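You operate a simulated robot arm through the tools that you are given. There is no shell and no other tool. Be economical: measure what you need, move in short steps, check, and stop when the job is done.

Carry out the task below with a simulated robot arm. There is one attempt and no reset: what you move stays moved.

TASK
Shut the mat drawer.
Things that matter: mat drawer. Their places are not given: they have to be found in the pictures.

It is judged by the outcome, as a careful person would: the job done as asked, and still so three seconds after it is handed in. It fails if anything else is knocked over, pushed out of place, dropped, spilled or broken.

THE ROBOT
A 6-joint arm with a two-finger parallel gripper, fixed in place. Base frame: the origin is at the foot of the arm, x ahead of it, y to its left, z up. Lengths are in mm, angles in degrees, forces in N, time in s.
With the tool pointing down near the work surface it reaches from about 240 to 660 mm from the base axis. Its first joint turns from -66.0 to 66.0 degrees. Payload 2.9 kg.
Tool frame: the origin (TCP) lies between the finger pads and is the grasp point; the fingertips stand 30 mm ahead of it; z points along the fingers, y is the line along which they close. The gripper opens to 110 mm. The fingers are 20 mm wide and 10 mm thick; the gripper's body (48 by 112 mm) begins 55 mm behind the TCP.
Orientation is that of the tool frame in the base frame, as [roll, pitch, yaw] about the fixed x, y, z axes, in that order (R = Rz(yaw) Ry(pitch) Rx(roll)). With the fingers straight down and closing along the base's y, the tool's x points along the base's -x, its y along +y and its z along -z.

THE INTERFACE
- The arm moves only by the tool play_rows. Its argument "deltas" is a list of rows, each a list of 7 numbers: the shift along the tool's x, y, z in units of 25 mm (1.0 is 25 mm), then the turn, a rotation vector about the tool's x, y, z in units of 4 degrees (1.0 is 4 degrees), then the finger opening in m, from 0 to 0.11. In form: [[dx, dy, dz, ax, ay, az, grip], ...]. A call has 1 to 12 rows; each row shifts and turns the commanded pose from where the row before left it, along the tool's axes as they then stand. A call with a number of a shift or a turn outside -1 to 1 is refused whole. A row lasts 0.2 s, in which the tool goes at most 50 mm and 8.6 degrees; a call with a longer step from one row to the next is refused whole, and so is a gripper value outside its range. A pose out of reach is approached as far as the arm can. The call stops where the force on the tool passes 40 N (or 10 N more than at its start, if that is more) or the arm is blocked; 0.2 s more then pass. The fingers move at their own pace (about 108 mm/s each) and stop on an object; they squeeze with about 22 N. The grip force told is the motor's: it shows also when the fingers shut on nothing. Time passes only in rows, and 0.2 s behind the last, so rows that do not move let the fingers close. It gives the time, the measured TCP pose, the force on the tool (base axes), the opening and the grip force at its end, in the units of the frame above (readings bear some noise), and new pictures: "pictures" is both (left out), scene, wrist or none.
- Cameras (640 x 400 px; columns grow to the right, rows downward): "scene" is fixed at [42.9, 410.7, 1408.8]; the picture's right is [-0.93, -0.37, 0.00], its down [-0.19, 0.48, -0.86] and it looks along [0.32, -0.80, -0.51] (base axes); focal length 335 px, centre (320, 200). "wrist" rides on the gripper at [-36, 0, -57] in the tool frame; the picture's right is [0.00, -1.00, 0.00], its down [0.97, 0.00, -0.24] and it looks along [0.24, 0.00, 0.97] (tool axes); focal length 218 px, centre (320, 200).
- point_at(camera, pixels): for up to 12 pixels [column, row] of the newest picture of that camera ("zoom" is the newest enlarged one), the place [x, y, z] in the base frame of the surface seen there, good to about 2 mm, but the place of the scene camera against the robot may be out by one fixed shift of up to 25 mm in any direction. No time passes.
- zoom(camera, box): a new picture of the part [left, top, right, bottom] of that camera's present view, enlarged. No time passes.
- job_done(): hands the job in; it is judged then, once.

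Work in short steps. Measure before you move; look again where a grasp or a placing could have gone wrong, and mend it. You have 60 turns and 120 pictures in all, the two below and enlarged ones among them. Open the gripper and draw the arm clear of the work before you hand the job in, unless the task says otherwise; then end with one line.

The tools are called after "Request:" as name(argument=value, ...) on one line, values as JSON. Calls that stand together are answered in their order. play_rows: Moves the arm, as the interface text tells. Its arguments: {"type":"object","properties":{"deltas":{"type":"array"},"pictures":{"type":"string","enum":["both","scene","wrist","none"]}},"required":["deltas"]} The other tools are called the same way: point_at (camera, pixels) gives the place of the surface under pixels of a picture; zoom (camera, box) takes an enlarged picture of a part of a camera's view; job_done () hands the job in.

At the start:

```text
clock: 0.0
tcp_pos: [359.7, -96.8, 1004.5]
tool_rot: [179.9, 0.0, 180.0]
force: [-0.2, -0.2, -0.4]
finger_gap: 110.1
finger_force: 0.0
```

scene: 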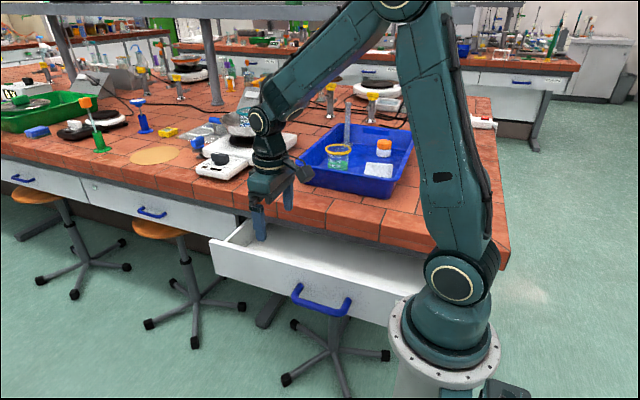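
wrist: 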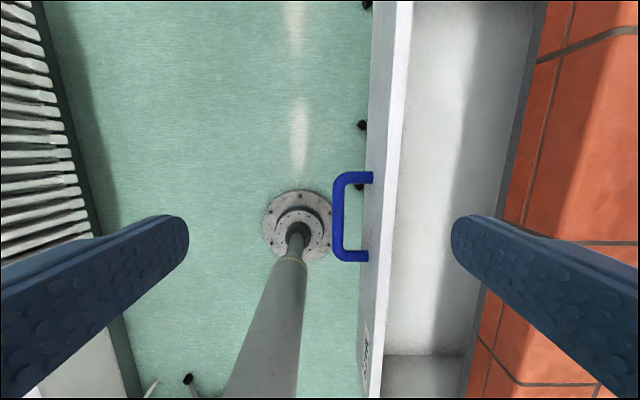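

The wrist picture shows the open drawer: its front edge is at about column 390 and the blue handle at (340,215). The bench edge is at about column 535. I'll measure these.

Request:
point_at(camera="wrist", pixels=[[340, 215], [400, 100], [395, 200], [385, 300], [376, 390], [366, 178], [540, 60], [505, 200], [440, 200], [372, 300], [337, 240], [425, 365]])

Request:
point_at(camera="scene", pixels=[[320, 308], [215, 243], [300, 262], [400, 290], [212, 260], [150, 212], [330, 265], [120, 200]])

Request:
zoom(camera="scene", box=[180, 180, 440, 342])

Request:
zoom(camera="wrist", box=[320, 200, 480, 400])

```text
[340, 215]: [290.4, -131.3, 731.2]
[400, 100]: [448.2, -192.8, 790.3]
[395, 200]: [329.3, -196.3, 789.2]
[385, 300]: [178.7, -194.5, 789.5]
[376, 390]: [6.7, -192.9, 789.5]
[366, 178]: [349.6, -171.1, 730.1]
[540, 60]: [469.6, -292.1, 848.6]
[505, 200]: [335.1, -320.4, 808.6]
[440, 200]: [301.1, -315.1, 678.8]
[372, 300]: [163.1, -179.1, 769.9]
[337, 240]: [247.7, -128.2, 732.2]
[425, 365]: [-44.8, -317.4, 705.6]
```

```text
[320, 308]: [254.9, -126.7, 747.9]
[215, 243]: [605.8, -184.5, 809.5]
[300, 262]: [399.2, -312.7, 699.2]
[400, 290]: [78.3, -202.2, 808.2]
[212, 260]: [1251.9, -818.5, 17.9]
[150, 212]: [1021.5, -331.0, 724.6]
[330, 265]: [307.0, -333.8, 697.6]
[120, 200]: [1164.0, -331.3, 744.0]
```

```text
2.46 times, centred on (310, 261) of scene
```

zoom: 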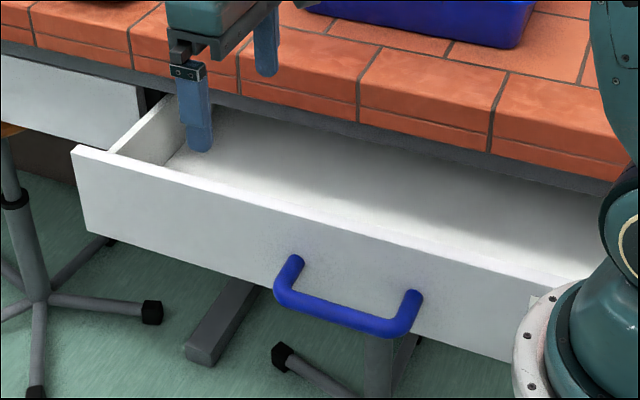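

```text
2.00 times, centred on (400, 300) of wrist
```

zoom: 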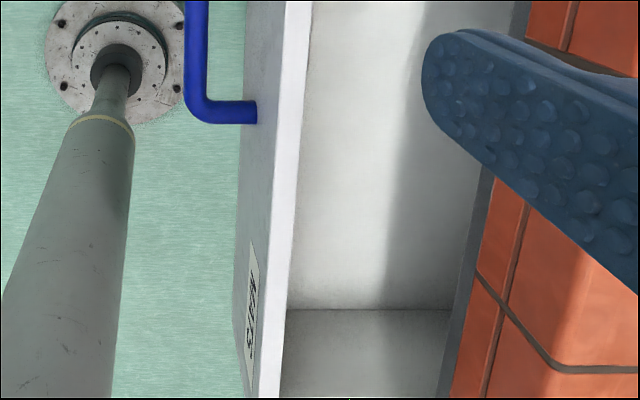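

The drawer front is at y≈-180 with its top at z≈790. The handle spans x 240–350 at z≈731, and the bench overhang edge is at y≈-292. The neighbouring closed fronts are at y≈-331. I'll push the panel beside the handle with closed, tilted fingertips, so first I yaw the tool 90° up here.

Request:
play_rows(deltas=[[0, 0.2, 0, 0, 0, -1, 0], [0, 0, 0, 0, 0, -1, 0], [0, 0, 0, 0, 0, -1, 0], [0, 0, 0, 0, 0, -1, 0], [0, 0, 0, 0, 0, -1, 0], [0, 0, 0, 0, 0, -1, 0], [0, 0, 0, 0, 0, -1, 0], [0, 0, 0, 0, 0, -1, 0], [0, 0, 0, 0, 0, -1, 0], [0, 0, 0, 0, 0, -1, 0], [0, 0, 0, 0, 0, -1, 0], [0, 0, 0, 0, 0, -1, 0]], pictures="none")

Request:
play_rows(deltas=[[0, 0, 0, 0, 0, -1, 0], [0, 0, 0, 0, 0, -1, 0], [0, 0, 0, 0, 0, -1, 0], [0, 0, 0, 0, 0, -1, 0], [0, 0, 0, 0, 0, -1, 0], [0, 0, 0, 0, 0, -1, 0], [0, 0, 0, 0, 0, -1, 0], [0, 0, 0, 0, 0, -1, 0], [0, 0, 0, 0, 0, -1, 0], [0, 0, 0, 0, 0, -1, 0], [0, 0, 0, 0, 0, -0.5, 0]], pictures="scene")

```text
clock: 2.6
tcp_pos: [361.3, -92.6, 1006.9]
tool_rot: [-180.0, 0.1, -131.8]
force: [0.6, -0.1, 0.1]
finger_gap: 0.0
finger_force: 22.4
```

```text
clock: 5.0
tcp_pos: [360.3, -92.6, 1004.5]
tool_rot: [-179.9, -0.1, -90.0]
force: [-0.1, 0.6, -1.0]
finger_gap: 0.3
finger_force: 22.5
```

scene: 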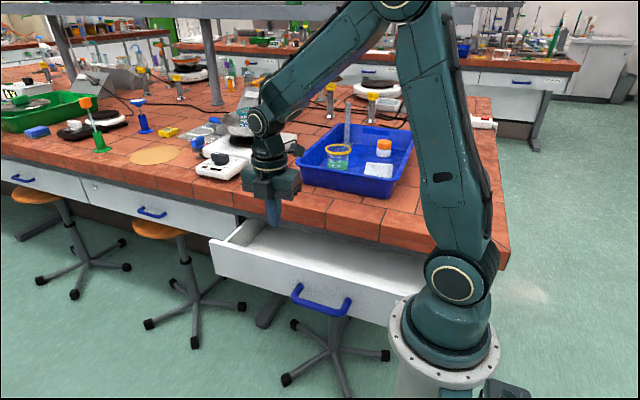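

The yaw is done and the tool's x axis now points along -Y. Next I back off to y≈-40 and tilt the tool 60°, so the fingers point toward the bench.

Request:
play_rows(deltas=[[-1, -0.6, 0, 0, 0, 0, 0], [-1, -0.6, 0, 0, 0, 0, 0], [0, 0, 0, 0, 1, 0, 0], [0, 0, 0, 0, 1, 0, 0], [0, 0, 0, 0, 1, 0, 0], [0, 0, 0, 0, 1, 0, 0], [0, 0, 0, 0, 1, 0, 0], [0, 0, 0, 0, 1, 0, 0], [0, 0, 0, 0, 1, 0, 0]], pictures="none")

Request:
play_rows(deltas=[[0, 0, 0, 0, 1, 0, 0], [0, 0, 0, 0, 1, 0, 0], [0, 0, 0, 0, 1, 0, 0], [0, 0, 0, 0, 1, 0, 0], [0, 0, 0, 0, 1, 0, 0], [0, 0, 0, 0, 1, 0, 0], [0, 0, 0, 0, 1, 0, 0], [0, 0, 0, 0, 1, 0, 0]], pictures="both")

```text
clock: 7.0
tcp_pos: [390.9, -42.1, 1006.6]
tool_rot: [-179.9, -28.1, -89.9]
force: [-0.3, 0.1, -0.3]
finger_gap: 0.0
finger_force: 21.9
```

```text
clock: 8.8
tcp_pos: [390.5, -43.2, 1005.7]
tool_rot: [-179.9, -60.1, -89.9]
force: [-0.7, 1.0, 0.3]
finger_gap: 0.2
finger_force: 22.2
```

scene: 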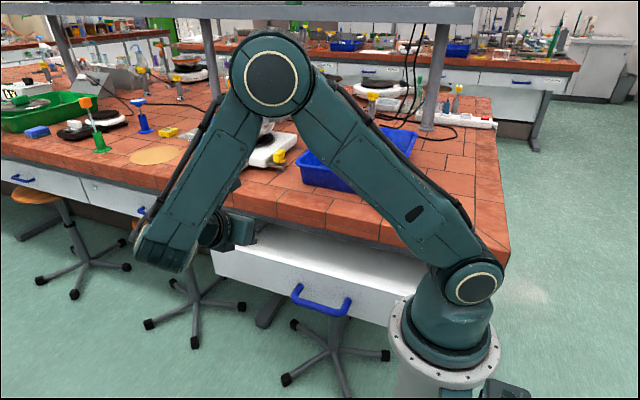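
wrist: 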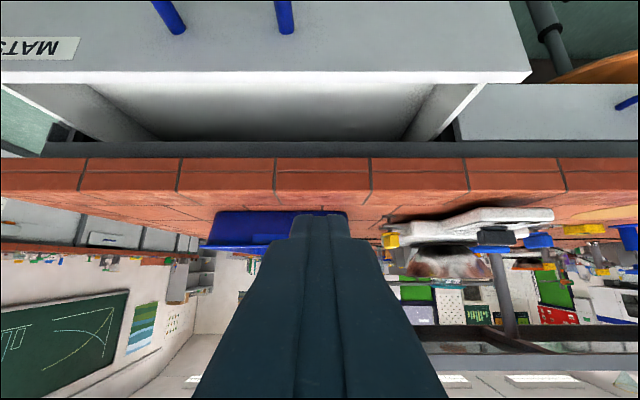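

The label reads MATS, so this is the right drawer, and the arm is clear. From this view I'll measure the panel, the neighbouring front and the overhang.

Request:
point_at(camera="wrist", pixels=[[350, 60], [350, 20], [520, 60], [560, 120], [600, 108], [350, 150], [350, 165], [280, 5], [500, 30], [640, 100]])

```text
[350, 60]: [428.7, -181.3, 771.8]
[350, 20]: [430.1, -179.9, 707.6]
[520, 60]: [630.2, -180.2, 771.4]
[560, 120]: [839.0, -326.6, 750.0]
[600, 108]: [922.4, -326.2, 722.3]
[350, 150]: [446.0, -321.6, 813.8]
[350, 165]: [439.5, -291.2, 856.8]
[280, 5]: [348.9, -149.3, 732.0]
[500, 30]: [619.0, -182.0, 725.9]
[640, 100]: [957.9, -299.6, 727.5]
```

The closed fronts are at y≈-326.5, so the drawer needs about 146 mm of travel. I descend straight down 236 mm in front of the panel.

Request:
play_rows(deltas=[[-0.866, 0, 0.5, 0, 0, 0, 0], [-0.866, 0, 0.5, 0, 0, 0, 0], [-0.866, 0, 0.5, 0, 0, 0, 0], [-0.866, 0, 0.5, 0, 0, 0, 0], [-0.866, 0, 0.5, 0, 0, 0, 0], [-0.866, 0, 0.5, 0, 0, 0, 0], [-0.866, 0, 0.5, 0, 0, 0, 0], [-0.866, 0, 0.5, 0, 0, 0, 0], [-0.866, 0, 0.5, 0, 0, 0, 0], [-0.346, 0, 0.2, 0, 0, 0, 0]], pictures="both")

```text
clock: 11.0
tcp_pos: [389.6, -41.7, 771.0]
tool_rot: [-179.9, -60.0, -90.1]
force: [-0.8, -0.4, 0.1]
finger_gap: 0.0
finger_force: 22.0
```

scene: 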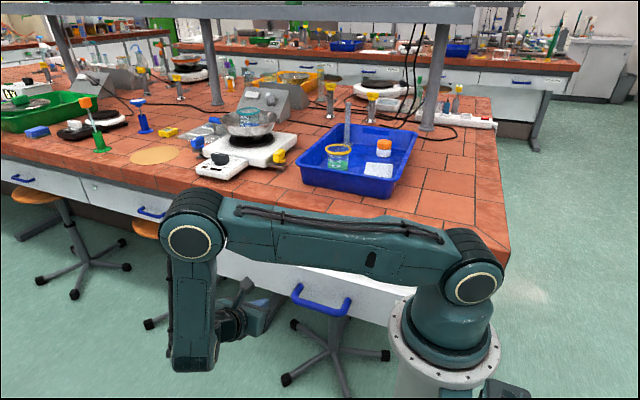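
wrist: 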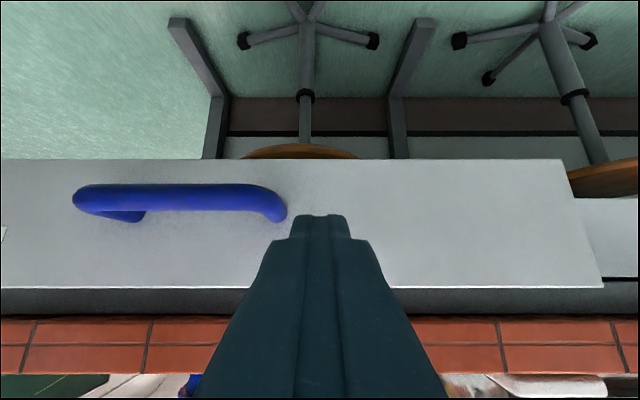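

The upper-arm link now lies low, so I need its height against the bench before sweeping toward -y.

Request:
point_at(camera="scene", pixels=[[190, 243], [210, 205], [330, 220], [330, 262], [430, 235], [430, 275], [195, 350], [215, 262], [470, 290], [230, 322], [260, 310]])

```text
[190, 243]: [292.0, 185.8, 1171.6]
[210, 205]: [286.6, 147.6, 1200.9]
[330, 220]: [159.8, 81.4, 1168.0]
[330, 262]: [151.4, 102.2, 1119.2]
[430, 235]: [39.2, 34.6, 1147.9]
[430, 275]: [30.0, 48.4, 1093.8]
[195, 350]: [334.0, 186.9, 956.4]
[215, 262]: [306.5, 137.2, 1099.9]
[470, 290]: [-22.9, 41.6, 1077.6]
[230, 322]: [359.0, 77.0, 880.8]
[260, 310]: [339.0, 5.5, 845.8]
```

The upper arm sits at z≈1100 or higher, well clear of everything. I'll approach the panel and start a gentle push.

Request:
play_rows(deltas=[[0.5, 0, 0.866, 0, 0, 0, 0], [0.5, 0, 0.866, 0, 0, 0, 0], [0.5, 0, 0.866, 0, 0, 0, 0], [0.5, 0, 0.866, 0, 0, 0, 0], [0.2, 0, 0.346, 0, 0, 0, 0], [0.2, 0, 0.346, 0, 0, 0, 0], [0.2, 0, 0.346, 0, 0, 0, 0], [0.2, 0, 0.346, 0, 0, 0, 0]], pictures="both")

```text
clock: 12.8
tcp_pos: [389.6, -181.8, 771.6]
tool_rot: [179.8, -60.0, -89.9]
force: [0.1, -0.6, 0.8]
finger_gap: 0.1
finger_force: 22.3
```

scene: 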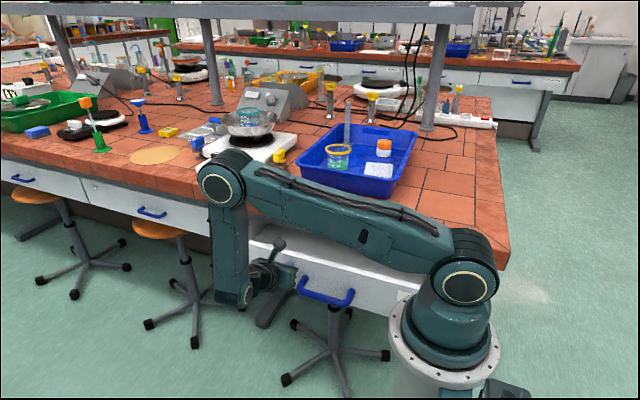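
wrist: 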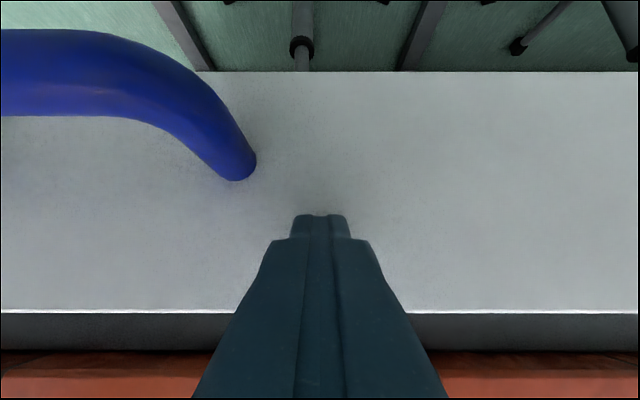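

The tip should be at y≈-208, so the drawer is probably moving at low force. I'll check the panel position.

Request:
point_at(camera="wrist", pixels=[[400, 200], [500, 250], [150, 200], [500, 330], [500, 365]])

```text
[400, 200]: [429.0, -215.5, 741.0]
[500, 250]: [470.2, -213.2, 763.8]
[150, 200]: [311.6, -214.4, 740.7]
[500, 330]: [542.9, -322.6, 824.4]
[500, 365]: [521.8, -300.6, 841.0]
```

The panel is now at y≈-214, with 112 mm left. I'll keep pushing in small steps for 90 mm.

Request:
play_rows(deltas=[[0.2, 0, 0.346, 0, 0, 0, 0], [0.2, 0, 0.346, 0, 0, 0, 0], [0.2, 0, 0.346, 0, 0, 0, 0], [0.2, 0, 0.346, 0, 0, 0, 0], [0.2, 0, 0.346, 0, 0, 0, 0], [0.2, 0, 0.346, 0, 0, 0, 0], [0.2, 0, 0.346, 0, 0, 0, 0], [0.2, 0, 0.346, 0, 0, 0, 0], [0.2, 0, 0.346, 0, 0, 0, 0]], pictures="both")

```text
clock: 14.8
tcp_pos: [390.8, -272.6, 771.8]
tool_rot: [180.0, -59.9, -90.0]
force: [-0.6, 2.3, 1.1]
finger_gap: 0.0
finger_force: 22.6
```

scene: 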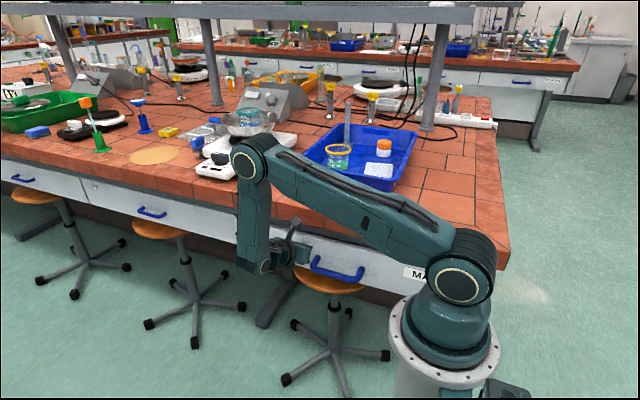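
wrist: 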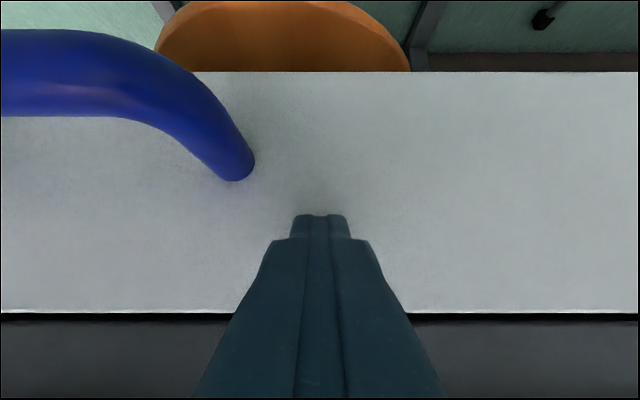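

The panel should be near y≈-304, with about 22 mm left. I'll use finer steps until the force rises.

Request:
play_rows(deltas=[[0.15, 0, 0.26, 0, 0, 0, 0], [0.15, 0, 0.26, 0, 0, 0, 0], [0.1, 0, 0.173, 0, 0, 0, 0], [0.06, 0, 0.104, 0, 0, 0, 0], [0.04, 0, 0.07, 0, 0, 0, 0], [0.04, 0, 0.07, 0, 0, 0, 0], [0.04, 0, 0.07, 0, 0, 0, 0]], pictures="both")

```text
clock: 16.0
tcp_pos: [390.6, -294.4, 772.1]
tool_rot: [179.7, -59.8, -89.5]
force: [-2.0, 8.3, 4.0]
finger_gap: 0.0
finger_force: 21.6
stopped in row 6: the force on the tool passed its limit (the readings are from after the stop); the commanded pose is now the measured one
```

scene: 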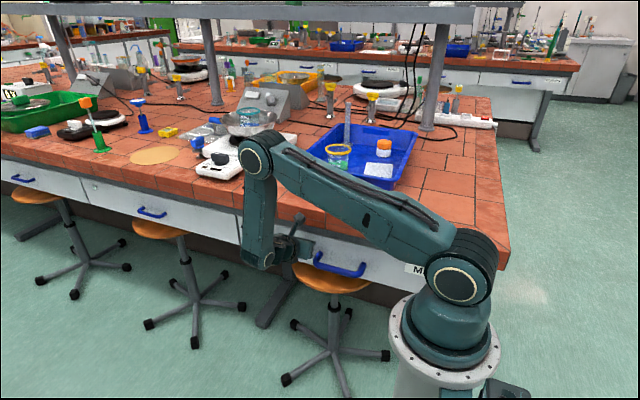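
wrist: 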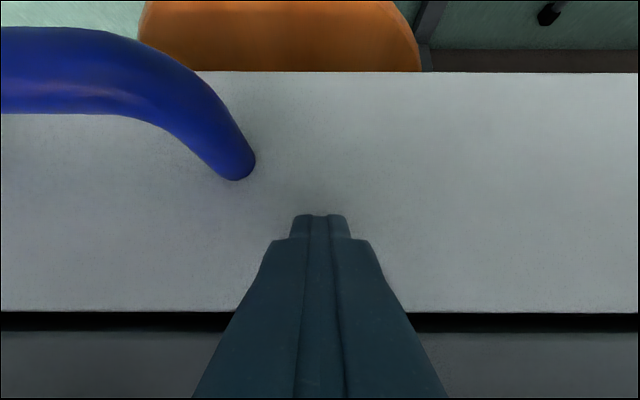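

A firm stop, as expected for a closed drawer. I'll measure the panel.

Request:
point_at(camera="wrist", pixels=[[450, 150], [500, 250], [550, 200], [150, 200], [500, 345]])

Request:
point_at(camera="scene", pixels=[[395, 268], [228, 228], [190, 215], [100, 192]])

```text
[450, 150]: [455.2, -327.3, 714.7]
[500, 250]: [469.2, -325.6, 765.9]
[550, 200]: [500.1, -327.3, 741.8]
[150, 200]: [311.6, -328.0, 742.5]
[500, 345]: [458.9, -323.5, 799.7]
```

```text
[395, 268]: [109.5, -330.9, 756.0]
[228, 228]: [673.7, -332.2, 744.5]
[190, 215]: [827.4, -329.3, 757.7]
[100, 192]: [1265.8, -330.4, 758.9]
```

The panel is at y≈-327, flush with its neighbours, so the drawer is shut. I back straight off along +Y and open the gripper once clear.

Request:
play_rows(deltas=[[-0.2, 0, -0.346, 0, 0, 0, 0], [-0.5, 0, -0.866, 0, 0, 0, 0], [-0.5, 0, -0.866, 0, 0, 0, 0], [-0.5, 0, -0.866, 0, 0, 0, 0], [-0.5, 0, -0.866, 0, 0, 0, 0], [-0.5, 0, -0.866, 0, 0, 0, 0], [-0.5, 0, -0.866, 0, 0, 0, 0.05], [-0.5, 0, -0.866, 0, 0, 0, 0.1], [0, 0, 0, 0, 0, 0, 0.1], [0, 0, 0, 0, 0, 0, 0.1]], pictures="both")

```text
clock: 18.2
tcp_pos: [391.6, -110.4, 770.4]
tool_rot: [179.7, -59.9, -89.6]
force: [0.1, 1.3, 0.5]
finger_gap: 100.1
finger_force: 0.0
```

scene: 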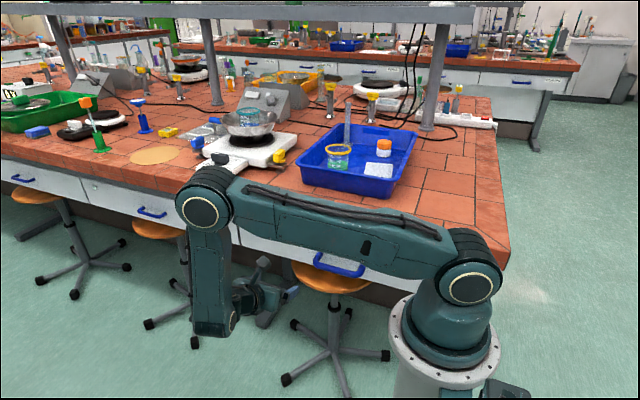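
wrist: 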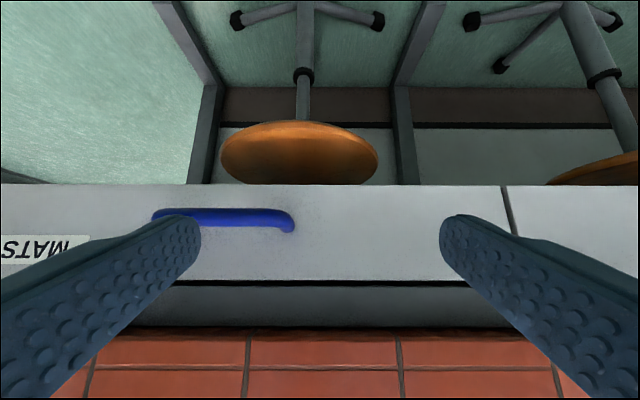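

The drawer stays flush with its neighbour at column 505, and the arm is clear. A last check that it has not rebounded.

Request:
point_at(camera="wrist", pixels=[[360, 240], [480, 200], [560, 220], [120, 215]])

```text
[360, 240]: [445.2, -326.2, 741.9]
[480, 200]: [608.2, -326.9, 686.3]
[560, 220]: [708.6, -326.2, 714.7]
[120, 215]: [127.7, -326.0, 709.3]
```

Request:
job_done()

```text
The job is handed in.
```

The mat drawer (labelled MATS) is shut: its front measures y≈-326, flush with the drawer beside it. It did not rebound when I backed off, and the pictures show nothing else moved.
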